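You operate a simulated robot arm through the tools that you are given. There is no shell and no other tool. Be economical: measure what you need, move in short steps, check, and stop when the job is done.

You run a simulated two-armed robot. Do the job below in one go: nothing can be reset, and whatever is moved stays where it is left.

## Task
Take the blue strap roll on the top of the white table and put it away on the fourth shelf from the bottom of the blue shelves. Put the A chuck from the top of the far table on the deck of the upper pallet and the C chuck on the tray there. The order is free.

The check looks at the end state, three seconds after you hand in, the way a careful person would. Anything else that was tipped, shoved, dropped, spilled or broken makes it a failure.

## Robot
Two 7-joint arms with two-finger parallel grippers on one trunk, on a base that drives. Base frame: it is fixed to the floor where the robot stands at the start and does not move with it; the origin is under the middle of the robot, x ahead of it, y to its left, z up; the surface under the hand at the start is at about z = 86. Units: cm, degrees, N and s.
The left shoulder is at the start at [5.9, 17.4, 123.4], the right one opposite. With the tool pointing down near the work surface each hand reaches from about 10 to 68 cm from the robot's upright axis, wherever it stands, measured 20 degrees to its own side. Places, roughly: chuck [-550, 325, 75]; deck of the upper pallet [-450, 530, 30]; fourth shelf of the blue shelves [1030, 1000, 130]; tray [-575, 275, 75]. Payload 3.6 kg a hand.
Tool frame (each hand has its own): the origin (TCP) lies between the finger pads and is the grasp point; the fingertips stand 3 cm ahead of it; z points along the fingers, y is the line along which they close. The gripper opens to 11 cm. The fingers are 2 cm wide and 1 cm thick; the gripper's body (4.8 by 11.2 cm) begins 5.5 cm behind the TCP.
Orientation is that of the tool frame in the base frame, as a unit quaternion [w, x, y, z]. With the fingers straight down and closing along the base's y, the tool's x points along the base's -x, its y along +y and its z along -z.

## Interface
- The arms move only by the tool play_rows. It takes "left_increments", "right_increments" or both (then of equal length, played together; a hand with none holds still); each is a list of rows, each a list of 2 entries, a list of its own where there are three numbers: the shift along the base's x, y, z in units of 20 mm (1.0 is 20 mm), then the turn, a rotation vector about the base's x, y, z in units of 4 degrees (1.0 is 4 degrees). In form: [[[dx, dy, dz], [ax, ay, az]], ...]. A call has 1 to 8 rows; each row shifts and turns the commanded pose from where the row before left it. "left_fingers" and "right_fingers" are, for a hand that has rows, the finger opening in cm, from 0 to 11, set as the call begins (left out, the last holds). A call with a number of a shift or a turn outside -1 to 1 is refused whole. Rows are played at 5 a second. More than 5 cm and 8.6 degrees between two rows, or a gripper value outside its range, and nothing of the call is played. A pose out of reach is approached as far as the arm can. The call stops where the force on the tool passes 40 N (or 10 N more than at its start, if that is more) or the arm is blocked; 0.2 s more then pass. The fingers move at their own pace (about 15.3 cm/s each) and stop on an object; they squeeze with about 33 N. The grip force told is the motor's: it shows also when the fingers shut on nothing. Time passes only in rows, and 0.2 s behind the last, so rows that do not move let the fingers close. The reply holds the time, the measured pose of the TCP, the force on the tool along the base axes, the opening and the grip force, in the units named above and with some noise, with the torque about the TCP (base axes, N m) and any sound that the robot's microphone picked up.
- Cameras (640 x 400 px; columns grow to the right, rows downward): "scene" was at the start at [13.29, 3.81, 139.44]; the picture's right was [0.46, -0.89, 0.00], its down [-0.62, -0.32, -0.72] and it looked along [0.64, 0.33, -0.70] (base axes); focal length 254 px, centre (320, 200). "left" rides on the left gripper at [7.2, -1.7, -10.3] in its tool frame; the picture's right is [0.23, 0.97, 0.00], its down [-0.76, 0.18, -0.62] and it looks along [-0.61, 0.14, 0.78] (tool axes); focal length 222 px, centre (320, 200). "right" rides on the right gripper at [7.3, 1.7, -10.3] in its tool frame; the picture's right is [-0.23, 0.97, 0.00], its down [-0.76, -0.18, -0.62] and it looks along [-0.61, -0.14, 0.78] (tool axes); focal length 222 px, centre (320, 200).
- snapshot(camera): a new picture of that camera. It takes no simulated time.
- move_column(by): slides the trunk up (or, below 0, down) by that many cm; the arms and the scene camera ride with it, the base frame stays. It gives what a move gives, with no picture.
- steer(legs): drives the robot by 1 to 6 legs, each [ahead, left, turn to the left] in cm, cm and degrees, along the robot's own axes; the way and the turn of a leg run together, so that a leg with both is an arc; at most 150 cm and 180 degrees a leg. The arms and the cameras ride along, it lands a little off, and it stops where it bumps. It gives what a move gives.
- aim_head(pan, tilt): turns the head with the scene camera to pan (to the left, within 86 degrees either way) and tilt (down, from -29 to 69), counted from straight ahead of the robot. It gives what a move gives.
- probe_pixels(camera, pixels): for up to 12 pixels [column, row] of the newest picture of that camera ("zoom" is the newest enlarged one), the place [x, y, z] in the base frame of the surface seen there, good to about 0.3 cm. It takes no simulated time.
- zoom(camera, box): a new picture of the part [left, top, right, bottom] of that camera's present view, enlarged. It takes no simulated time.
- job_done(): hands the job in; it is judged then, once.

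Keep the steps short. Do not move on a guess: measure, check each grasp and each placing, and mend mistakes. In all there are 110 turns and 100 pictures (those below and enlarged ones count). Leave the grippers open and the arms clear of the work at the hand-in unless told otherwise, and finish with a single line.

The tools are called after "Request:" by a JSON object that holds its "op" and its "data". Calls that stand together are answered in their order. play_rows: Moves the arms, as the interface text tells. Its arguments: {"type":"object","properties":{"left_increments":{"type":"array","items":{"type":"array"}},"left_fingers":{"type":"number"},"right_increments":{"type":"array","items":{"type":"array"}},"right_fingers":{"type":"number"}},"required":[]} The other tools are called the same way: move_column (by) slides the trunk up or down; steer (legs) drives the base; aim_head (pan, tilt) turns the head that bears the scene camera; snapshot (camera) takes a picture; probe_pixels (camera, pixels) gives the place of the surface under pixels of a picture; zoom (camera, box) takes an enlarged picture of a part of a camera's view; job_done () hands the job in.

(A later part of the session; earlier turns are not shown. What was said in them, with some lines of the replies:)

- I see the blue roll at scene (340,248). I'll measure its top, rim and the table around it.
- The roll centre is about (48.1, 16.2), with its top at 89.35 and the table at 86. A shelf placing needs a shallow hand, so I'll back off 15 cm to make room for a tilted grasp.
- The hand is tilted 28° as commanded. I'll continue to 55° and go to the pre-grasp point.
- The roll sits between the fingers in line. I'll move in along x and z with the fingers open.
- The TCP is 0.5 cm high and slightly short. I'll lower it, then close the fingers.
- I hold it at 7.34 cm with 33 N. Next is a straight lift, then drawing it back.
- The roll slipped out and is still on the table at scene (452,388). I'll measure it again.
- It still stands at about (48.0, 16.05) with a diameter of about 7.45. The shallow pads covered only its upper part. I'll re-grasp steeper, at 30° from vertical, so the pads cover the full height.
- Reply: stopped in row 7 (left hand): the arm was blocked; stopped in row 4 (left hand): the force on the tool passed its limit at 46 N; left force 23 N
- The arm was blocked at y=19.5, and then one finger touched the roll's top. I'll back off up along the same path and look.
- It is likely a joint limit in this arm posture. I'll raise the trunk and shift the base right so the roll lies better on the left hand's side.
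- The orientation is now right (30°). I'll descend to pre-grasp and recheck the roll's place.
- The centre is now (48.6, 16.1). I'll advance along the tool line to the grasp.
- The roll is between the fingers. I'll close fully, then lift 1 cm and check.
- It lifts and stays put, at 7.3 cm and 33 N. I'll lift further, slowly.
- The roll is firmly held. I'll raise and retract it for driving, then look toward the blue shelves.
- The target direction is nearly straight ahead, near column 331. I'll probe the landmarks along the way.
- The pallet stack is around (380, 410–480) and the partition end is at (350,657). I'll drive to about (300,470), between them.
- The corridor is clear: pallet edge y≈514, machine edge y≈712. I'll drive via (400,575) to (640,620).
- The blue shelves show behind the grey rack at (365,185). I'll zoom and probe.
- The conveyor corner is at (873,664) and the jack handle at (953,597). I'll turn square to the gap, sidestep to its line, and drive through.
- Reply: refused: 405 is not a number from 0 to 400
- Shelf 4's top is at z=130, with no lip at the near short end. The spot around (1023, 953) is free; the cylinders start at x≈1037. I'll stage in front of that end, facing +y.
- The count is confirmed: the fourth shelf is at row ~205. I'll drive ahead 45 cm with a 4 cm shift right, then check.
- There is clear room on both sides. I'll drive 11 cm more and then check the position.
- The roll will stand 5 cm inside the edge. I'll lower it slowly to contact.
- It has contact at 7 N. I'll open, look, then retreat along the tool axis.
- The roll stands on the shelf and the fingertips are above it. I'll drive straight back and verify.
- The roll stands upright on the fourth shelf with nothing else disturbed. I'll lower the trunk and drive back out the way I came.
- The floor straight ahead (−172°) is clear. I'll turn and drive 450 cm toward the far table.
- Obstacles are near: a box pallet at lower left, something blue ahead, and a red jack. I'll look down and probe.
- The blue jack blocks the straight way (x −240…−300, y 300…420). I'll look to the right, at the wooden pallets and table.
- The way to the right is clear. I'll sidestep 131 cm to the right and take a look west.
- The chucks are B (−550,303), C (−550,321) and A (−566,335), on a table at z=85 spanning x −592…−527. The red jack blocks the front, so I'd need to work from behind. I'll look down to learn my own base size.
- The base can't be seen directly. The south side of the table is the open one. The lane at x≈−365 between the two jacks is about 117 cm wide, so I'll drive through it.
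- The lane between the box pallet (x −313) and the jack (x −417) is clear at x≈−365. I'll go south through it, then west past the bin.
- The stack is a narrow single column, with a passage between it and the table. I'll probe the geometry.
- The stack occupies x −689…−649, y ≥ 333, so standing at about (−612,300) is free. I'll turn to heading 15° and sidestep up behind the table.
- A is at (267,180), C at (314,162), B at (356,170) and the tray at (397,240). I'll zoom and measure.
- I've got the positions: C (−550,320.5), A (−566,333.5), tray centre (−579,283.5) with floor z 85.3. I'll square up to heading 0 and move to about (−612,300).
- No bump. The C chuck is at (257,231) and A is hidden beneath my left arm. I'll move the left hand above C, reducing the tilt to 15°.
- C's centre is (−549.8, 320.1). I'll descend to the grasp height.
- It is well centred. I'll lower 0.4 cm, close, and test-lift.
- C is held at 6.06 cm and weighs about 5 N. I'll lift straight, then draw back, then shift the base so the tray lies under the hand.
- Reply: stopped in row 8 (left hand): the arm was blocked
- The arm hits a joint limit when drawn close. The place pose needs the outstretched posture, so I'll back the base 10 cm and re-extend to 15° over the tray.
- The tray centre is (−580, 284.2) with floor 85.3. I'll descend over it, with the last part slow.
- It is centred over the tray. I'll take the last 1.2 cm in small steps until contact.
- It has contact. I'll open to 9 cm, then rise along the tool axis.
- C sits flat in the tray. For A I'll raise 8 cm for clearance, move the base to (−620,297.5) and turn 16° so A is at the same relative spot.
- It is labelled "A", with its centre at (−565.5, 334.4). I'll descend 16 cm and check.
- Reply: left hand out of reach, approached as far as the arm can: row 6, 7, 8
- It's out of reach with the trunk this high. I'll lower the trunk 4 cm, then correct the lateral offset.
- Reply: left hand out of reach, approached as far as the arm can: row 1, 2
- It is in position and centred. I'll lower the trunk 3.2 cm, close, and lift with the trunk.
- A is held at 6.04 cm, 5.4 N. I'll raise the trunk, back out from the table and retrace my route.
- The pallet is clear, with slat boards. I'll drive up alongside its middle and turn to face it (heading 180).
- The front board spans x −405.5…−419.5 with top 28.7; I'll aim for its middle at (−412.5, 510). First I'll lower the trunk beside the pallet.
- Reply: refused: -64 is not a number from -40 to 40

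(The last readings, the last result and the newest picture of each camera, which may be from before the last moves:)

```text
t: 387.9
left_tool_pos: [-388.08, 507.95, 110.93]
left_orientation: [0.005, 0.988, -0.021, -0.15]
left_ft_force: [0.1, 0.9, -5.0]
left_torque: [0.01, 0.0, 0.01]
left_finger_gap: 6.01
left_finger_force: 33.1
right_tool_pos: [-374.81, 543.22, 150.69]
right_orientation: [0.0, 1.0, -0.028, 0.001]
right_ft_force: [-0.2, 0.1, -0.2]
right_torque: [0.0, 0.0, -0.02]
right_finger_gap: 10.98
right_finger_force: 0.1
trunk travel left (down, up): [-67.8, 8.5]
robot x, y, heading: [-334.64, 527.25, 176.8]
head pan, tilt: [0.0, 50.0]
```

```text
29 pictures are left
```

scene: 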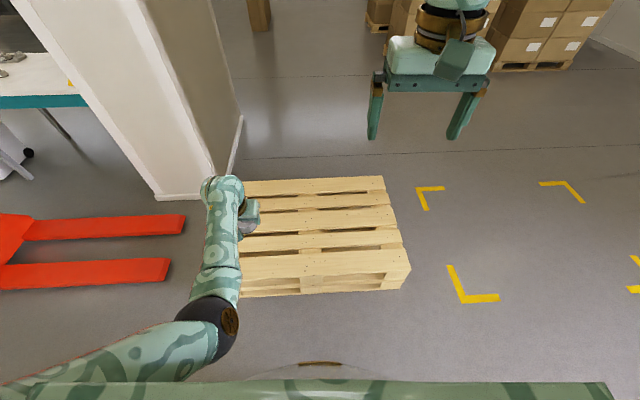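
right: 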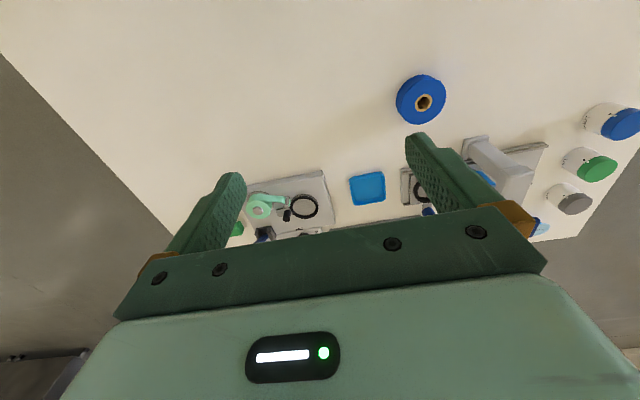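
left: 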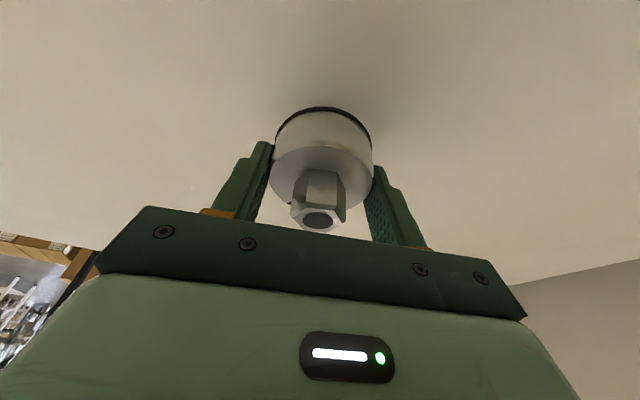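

The column moves at most 40 at a time. The hand retracted fine, so I'll lower in two moves.

Request:
{"op": "move_column", "data": {"by": -36}}

Request:
{"op": "move_column", "data": {"by": -29}}

Request:
{"op": "snapshot", "data": {"camera": "left"}}

Request:
{"op": "snapshot", "data": {"camera": "scene"}}

```text
t: 391.1
left_tool_pos: [-387.73, 500.78, 74.74]
left_orientation: [0.068, 0.988, -0.012, -0.14]
left_ft_force: [0.4, -0.4, -4.0]
left_torque: [0.04, -0.05, -0.01]
left_finger_gap: 6.0
left_finger_force: 33.2
right_tool_pos: [-375.07, 543.25, 115.49]
right_orientation: [0.001, 1.0, -0.027, 0.002]
right_ft_force: [-0.4, 0.0, -0.1]
right_torque: [-0.01, 0.0, 0.0]
right_finger_gap: 11.01
right_finger_force: 0.0
trunk travel left (down, up): [-32.6, 43.7]
robot x, y, heading: [-334.48, 527.14, 176.7]
head pan, tilt: [0.0, 50.0]
stopped: the arm was blocked; the commanded pose is now the measured one
```

```text
t: 393.2
left_tool_pos: [-387.87, 494.26, 51.73]
left_orientation: [0.135, 0.981, -0.017, -0.138]
left_ft_force: [0.1, -1.5, -6.0]
left_torque: [0.02, 0.01, -0.02]
left_finger_gap: 6.01
left_finger_force: 33.3
right_tool_pos: [-375.36, 543.2, 91.36]
right_orientation: [0.001, 1.0, -0.027, 0.008]
right_ft_force: [0.1, -0.6, 0.5]
right_torque: [-0.01, 0.01, 0.04]
right_finger_gap: 10.99
right_finger_force: 0.1
trunk travel left (down, up): [-8.9, 67.4]
robot x, y, heading: [-334.38, 527.33, 176.7]
head pan, tilt: [0.0, 50.0]
stopped: the arm was blocked; the commanded pose is now the measured one
```

```text
28 pictures are left
```

left: 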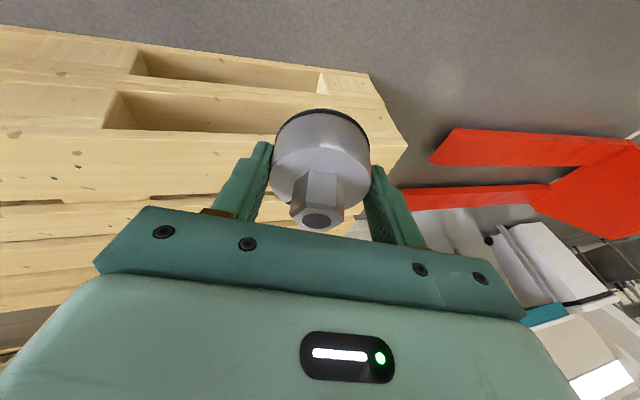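

```text
27 pictures are left
```

scene: 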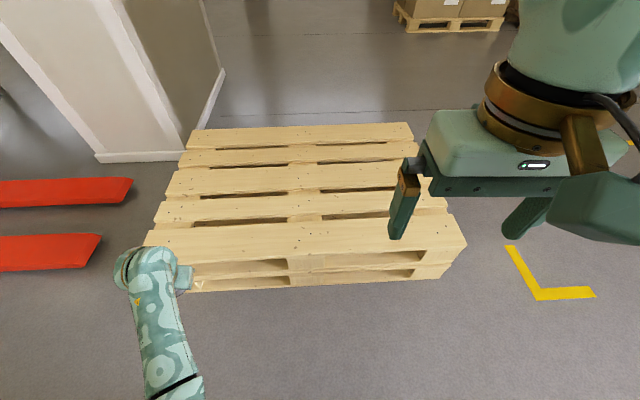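

The arm got blocked while lowering, and the hand rolled about 15°. I'll check what the elbow touches.

Request:
{"op": "aim_head", "data": {"pan": 40, "tilt": 69}}

Request:
{"op": "snapshot", "data": {"camera": "scene"}}

Request:
{"op": "probe_pixels", "data": {"camera": "scene", "pixels": [[320, 300], [250, 250], [320, 200], [380, 250], [200, 300], [420, 180], [300, 350]]}}

```text
t: 394.3
left_tool_pos: [-388.0, 494.4, 51.85]
left_orientation: [0.134, 0.981, -0.017, -0.139]
left_ft_force: [-0.7, 0.5, -4.9]
left_torque: [0.02, -0.04, -0.03]
left_finger_gap: 6.01
left_finger_force: 33.2
right_tool_pos: [-375.2, 543.3, 91.66]
right_orientation: [0.0, 1.0, -0.027, 0.008]
right_ft_force: [0.0, -0.3, 0.3]
right_torque: [-0.01, 0.01, 0.03]
right_finger_gap: 11.01
right_finger_force: 0.0
trunk travel left (down, up): [-8.9, 67.4]
robot x, y, heading: [-334.41, 527.42, 176.6]
head pan, tilt: [40.0, 68.8]
```

```text
26 pictures are left
```

scene: 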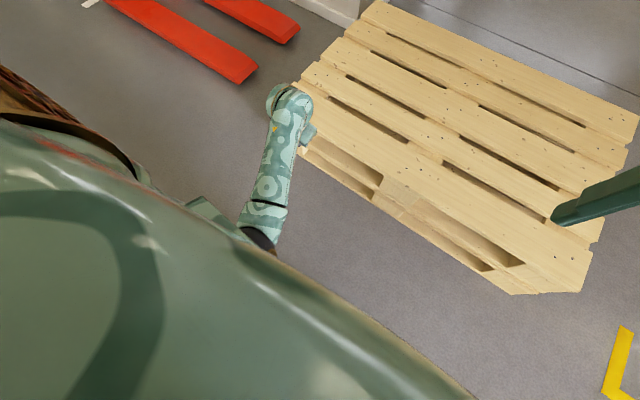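

```text
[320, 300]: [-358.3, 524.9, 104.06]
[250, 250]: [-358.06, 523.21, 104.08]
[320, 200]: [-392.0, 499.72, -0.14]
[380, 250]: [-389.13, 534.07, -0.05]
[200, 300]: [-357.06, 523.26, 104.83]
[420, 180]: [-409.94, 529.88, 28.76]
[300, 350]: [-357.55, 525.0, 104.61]
```

The torso leans forward as it lowers, so the hand was too close to it. I'll extend the hand forward and undo the roll; it stays well above the deck.

Request:
{"op": "play_rows", "data": {"left_increments": [[[-0.9, 0.8, 0], [0.4, -0.05, -0.1]], [[-0.9, 0.8, 0], [0.5, -0.05, -0.1]], [[-0.9, 0.85, 0], [0.5, -0.05, -0.1]], [[-0.9, 0.85, 0], [0.5, -0.05, -0.1]], [[-0.9, 0.85, 0], [0.5, -0.05, -0.1]], [[-0.9, 0.85, 0], [0.5, -0.05, -0.1]], [[-0.9, 0.85, 0], [0.5, -0.05, -0.1]], [[-0.9, 0.85, 0], [0.5, -0.05, -0.1]]]}}

Request:
{"op": "snapshot", "data": {"camera": "left"}}

```text
t: 396.1
left_tool_pos: [-402.3, 507.88, 51.86]
left_orientation: [-0.007, 0.991, -0.028, -0.129]
left_ft_force: [0.1, 0.0, -4.6]
left_torque: [0.0, -0.01, 0.01]
left_finger_gap: 6.0
left_finger_force: 33.4
right_tool_pos: [-375.28, 543.25, 91.48]
right_orientation: [-0.001, 1.0, -0.027, 0.008]
right_ft_force: [0.5, -0.5, -1.0]
right_torque: [0.01, 0.0, 0.0]
right_finger_gap: 10.99
right_finger_force: 0.1
trunk travel left (down, up): [-8.9, 67.4]
robot x, y, heading: [-334.67, 527.3, 176.7]
head pan, tilt: [40.0, 68.8]
```

```text
25 pictures are left
```

left: 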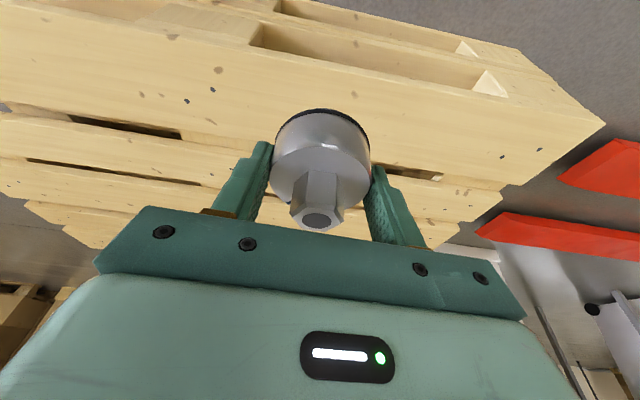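

The hand is level again. I'll drive 10 cm ahead so the chuck is above the front board, then lower.

Request:
{"op": "steer", "data": {"legs": [[10, 0, 0]]}}

Request:
{"op": "play_rows", "data": {"left_increments": [[[0, 0, -1], [0, 0, 0]], [[0, 0, -1], [0, 0, 0]], [[0, 0, -1], [0, 0, 0]], [[0, 0, -1], [0, 0, 0]], [[0, 0, -1], [0, 0, 0]], [[0, 0, -1], [0, 0, 0]], [[0, 0, -1], [0, 0, 0]]]}}

Request:
{"op": "snapshot", "data": {"camera": "left"}}

```text
t: 397.2
left_tool_pos: [-412.13, 508.66, 51.83]
left_orientation: [-0.005, 0.991, -0.028, -0.129]
left_ft_force: [0.2, -0.7, -5.7]
left_torque: [-0.01, 0.0, 0.01]
left_finger_gap: 6.0
left_finger_force: 33.4
right_tool_pos: [-385.17, 543.92, 91.42]
right_orientation: [0.001, 1.0, -0.029, 0.008]
right_ft_force: [-0.1, -0.2, 0.2]
right_torque: [-0.02, -0.01, 0.01]
right_finger_gap: 10.98
right_finger_force: 0.1
trunk travel left (down, up): [-8.9, 67.4]
robot x, y, heading: [-344.28, 527.68, 176.7]
head pan, tilt: [40.0, 68.8]
```

```text
t: 398.9
left_tool_pos: [-411.45, 507.74, 38.43]
left_orientation: [-0.006, 0.991, -0.028, -0.13]
left_ft_force: [-0.1, -0.4, -5.7]
left_torque: [0.0, 0.01, -0.01]
left_finger_gap: 5.99
left_finger_force: 32.8
left hand out of reach, approached as far as the arm can: row 7
right_tool_pos: [-384.9, 543.89, 91.52]
right_orientation: [0.0, 1.0, -0.03, 0.009]
right_ft_force: [-0.1, -0.1, 0.1]
right_torque: [-0.05, -0.01, 0.04]
right_finger_gap: 11.0
right_finger_force: 0.1
trunk travel left (down, up): [-8.9, 67.4]
robot x, y, heading: [-344.26, 527.42, 176.6]
head pan, tilt: [40.0, 68.8]
```

```text
24 pictures are left
```

left: 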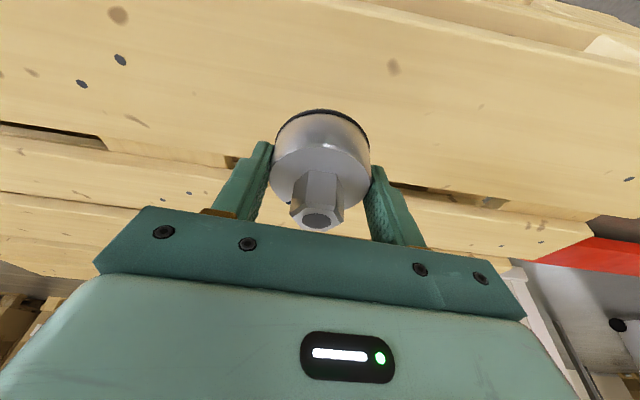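

The reach limit is here, so I'll finish the descent with the trunk: 5 cm, then the rest in small steps.

Request:
{"op": "move_column", "data": {"by": -4.5}}

```text
t: 399.7
left_tool_pos: [-411.19, 507.95, 33.96]
left_orientation: [-0.007, 0.991, -0.028, -0.129]
left_ft_force: [0.4, 0.8, -5.1]
left_torque: [0.01, -0.03, -0.02]
left_finger_gap: 6.0
left_finger_force: 33.3
right_tool_pos: [-384.91, 543.84, 87.06]
right_orientation: [0.001, 1.0, -0.029, 0.007]
right_ft_force: [-1.2, 0.3, 0.2]
right_torque: [-0.03, 0.06, 0.03]
right_finger_gap: 10.99
right_finger_force: 0.1
trunk travel left (down, up): [-4.4, 71.9]
robot x, y, heading: [-344.17, 527.99, 176.8]
head pan, tilt: [40.0, 68.8]
```

Request:
{"op": "move_column", "data": {"by": -1.2}}

```text
t: 400.3
left_tool_pos: [-411.25, 507.96, 32.65]
left_orientation: [-0.006, 0.991, -0.028, -0.131]
left_ft_force: [-1.3, -0.2, 0.3]
left_torque: [-0.04, -0.09, -0.03]
left_finger_gap: 6.01
left_finger_force: 33.5
right_tool_pos: [-384.89, 543.93, 85.86]
right_orientation: [0.0, 1.0, -0.028, 0.008]
right_ft_force: [-0.9, -0.5, 0.1]
right_torque: [0.02, -0.03, 0.04]
right_finger_gap: 11.01
right_finger_force: 0.2
trunk travel left (down, up): [-3.2, 73.1]
robot x, y, heading: [-344.35, 527.7, 176.5]
head pan, tilt: [40.0, 68.8]
```

The weight is nearly off the hand, so it's touching. I'll settle 0.2 cm more and release.

Request:
{"op": "move_column", "data": {"by": -0.2}}

Request:
{"op": "play_rows", "data": {"left_increments": [[[0, 0, 0], [0, 0, 0]], [[0, 0, 0], [0, 0, 0]]], "left_fingers": 10}}

Request:
{"op": "move_column", "data": {"by": 12}}

Request:
{"op": "snapshot", "data": {"camera": "left"}}

```text
t: 400.9
left_tool_pos: [-411.34, 507.88, 32.65]
left_orientation: [-0.005, 0.991, -0.028, -0.131]
left_ft_force: [2.2, -0.8, 17.0]
left_torque: [-0.07, -0.74, -0.05]
left_finger_gap: 6.02
left_finger_force: 33.4
right_tool_pos: [-384.71, 543.83, 85.7]
right_orientation: [0.001, 1.0, -0.028, 0.007]
right_ft_force: [-0.1, 0.5, 0.2]
right_torque: [0.02, -0.03, 0.0]
right_finger_gap: 10.99
right_finger_force: 0.1
trunk travel left (down, up): [-3.0, 73.3]
robot x, y, heading: [-344.06, 527.72, 176.7]
head pan, tilt: [40.0, 68.8]
```

```text
t: 401.4
left_tool_pos: [-411.1, 508.02, 32.34]
left_orientation: [-0.006, 0.991, -0.028, -0.129]
left_ft_force: [-0.1, -0.1, 0.1]
left_torque: [-0.02, 0.01, 0.03]
left_finger_gap: 9.99
left_finger_force: 0.1
right_tool_pos: [-384.84, 543.9, 85.52]
right_orientation: [0.0, 1.0, -0.029, 0.008]
right_ft_force: [0.4, 0.5, -0.2]
right_torque: [0.0, -0.02, -0.01]
right_finger_gap: 11.0
right_finger_force: 0.0
trunk travel left (down, up): [-3.0, 73.3]
robot x, y, heading: [-344.07, 527.71, 176.6]
head pan, tilt: [40.0, 68.8]
```

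```text
t: 402.9
left_tool_pos: [-413.06, 508.09, 48.84]
left_orientation: [-0.007, 0.985, -0.028, -0.17]
left_ft_force: [-0.8, -0.4, 0.3]
left_torque: [0.02, -0.03, 0.01]
left_finger_gap: 10.01
left_finger_force: 0.1
right_tool_pos: [-384.96, 543.88, 97.56]
right_orientation: [0.0, 1.0, -0.028, 0.009]
right_ft_force: [-0.4, -0.6, 0.2]
right_torque: [0.0, 0.02, 0.0]
right_finger_gap: 10.99
right_finger_force: 0.0
trunk travel left (down, up): [-15.0, 61.3]
robot x, y, heading: [-344.26, 527.62, 176.7]
head pan, tilt: [40.0, 68.8]
```

```text
23 pictures are left
```

left: 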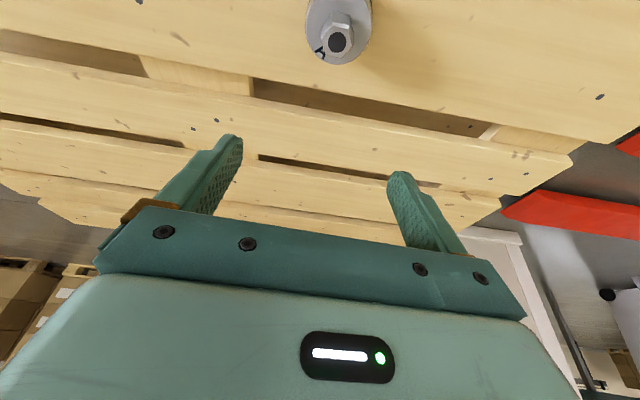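

A stands on the board and the hand is clear above. I'll raise a bit more, back away and verify.

Request:
{"op": "move_column", "data": {"by": 25}}

Request:
{"op": "steer", "data": {"legs": [[-30, 0, 0]]}}

Request:
{"op": "aim_head", "data": {"pan": 10, "tilt": 45}}

Request:
{"op": "snapshot", "data": {"camera": "scene"}}

```text
t: 405.5
left_tool_pos: [-415.99, 508.17, 88.81]
left_orientation: [-0.011, 0.958, -0.027, -0.287]
left_ft_force: [0.3, 1.1, 0.6]
left_torque: [0.0, -0.01, 0.0]
left_finger_gap: 10.03
left_finger_force: 0.1
right_tool_pos: [-384.97, 543.88, 122.56]
right_orientation: [0.001, 1.0, -0.028, 0.008]
right_ft_force: [0.7, 0.3, 0.1]
right_torque: [0.01, 0.02, 0.0]
right_finger_gap: 10.99
right_finger_force: 0.0
trunk travel left (down, up): [-40.0, 36.3]
robot x, y, heading: [-344.37, 527.38, 176.7]
head pan, tilt: [40.0, 68.8]
```

```text
t: 407.6
left_tool_pos: [-386.07, 506.27, 88.89]
left_orientation: [-0.01, 0.958, -0.025, -0.286]
left_ft_force: [0.3, -0.3, 0.9]
left_torque: [-0.02, 0.01, 0.02]
left_finger_gap: 10.0
left_finger_force: 0.1
right_tool_pos: [-354.96, 542.18, 122.64]
right_orientation: [0.001, 1.0, -0.027, 0.007]
right_ft_force: [0.2, -0.1, 0.0]
right_torque: [0.02, 0.01, 0.0]
right_finger_gap: 11.01
right_finger_force: 0.1
trunk travel left (down, up): [-40.0, 36.3]
robot x, y, heading: [-314.35, 526.1, 176.9]
head pan, tilt: [40.0, 68.8]
```

```text
t: 408.5
left_tool_pos: [-386.1, 506.35, 88.92]
left_orientation: [-0.01, 0.958, -0.026, -0.286]
left_ft_force: [0.0, 0.5, 0.1]
left_torque: [0.01, -0.01, 0.0]
left_finger_gap: 9.99
left_finger_force: 0.0
right_tool_pos: [-355.08, 542.17, 122.62]
right_orientation: [0.0, 1.0, -0.028, 0.008]
right_ft_force: [0.3, 0.2, 0.6]
right_torque: [-0.01, 0.01, 0.01]
right_finger_gap: 10.99
right_finger_force: 0.0
trunk travel left (down, up): [-40.0, 36.3]
robot x, y, heading: [-314.32, 525.97, 176.7]
head pan, tilt: [10.0, 45.0]
```

```text
22 pictures are left
```

scene: 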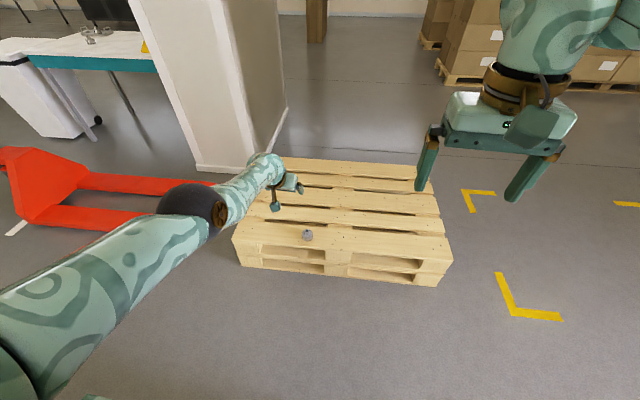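

A stands upright on the upper pallet's front board. One last zoom to check it and the tray.

Request:
{"op": "zoom", "data": {"camera": "scene", "box": [225, 150, 460, 290]}}

Request:
{"op": "zoom", "data": {"camera": "scene", "box": [50, 10, 170, 80]}}

```text
2.72 times, centred on (342, 220) of scene
```

zoom: 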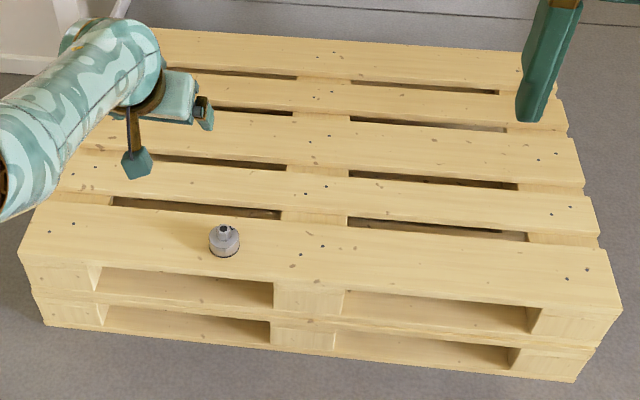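

```text
5.33 times, centred on (110, 45) of scene
```

zoom: 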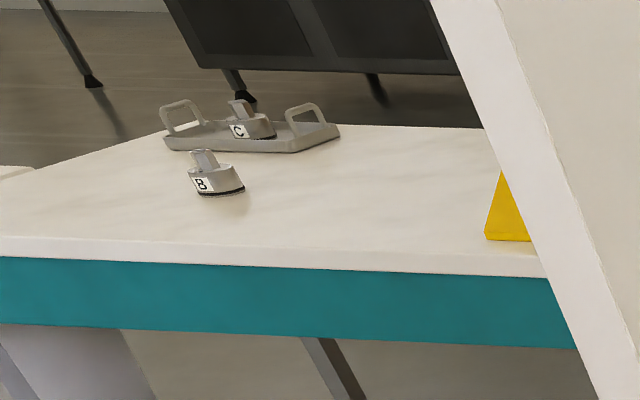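

All three are in place: the roll on shelf 4, C on the tray and A on the upper pallet deck. B is untouched, the grippers are open and the arms are clear, so I'm handing in.

Request:
{"op": "job_done", "data": {}}

```text
The job is handed in.
```

The blue strap roll is on the fourth shelf of the blue shelves, the A chuck is on the deck of the upper pallet, and the C chuck is on the tray.
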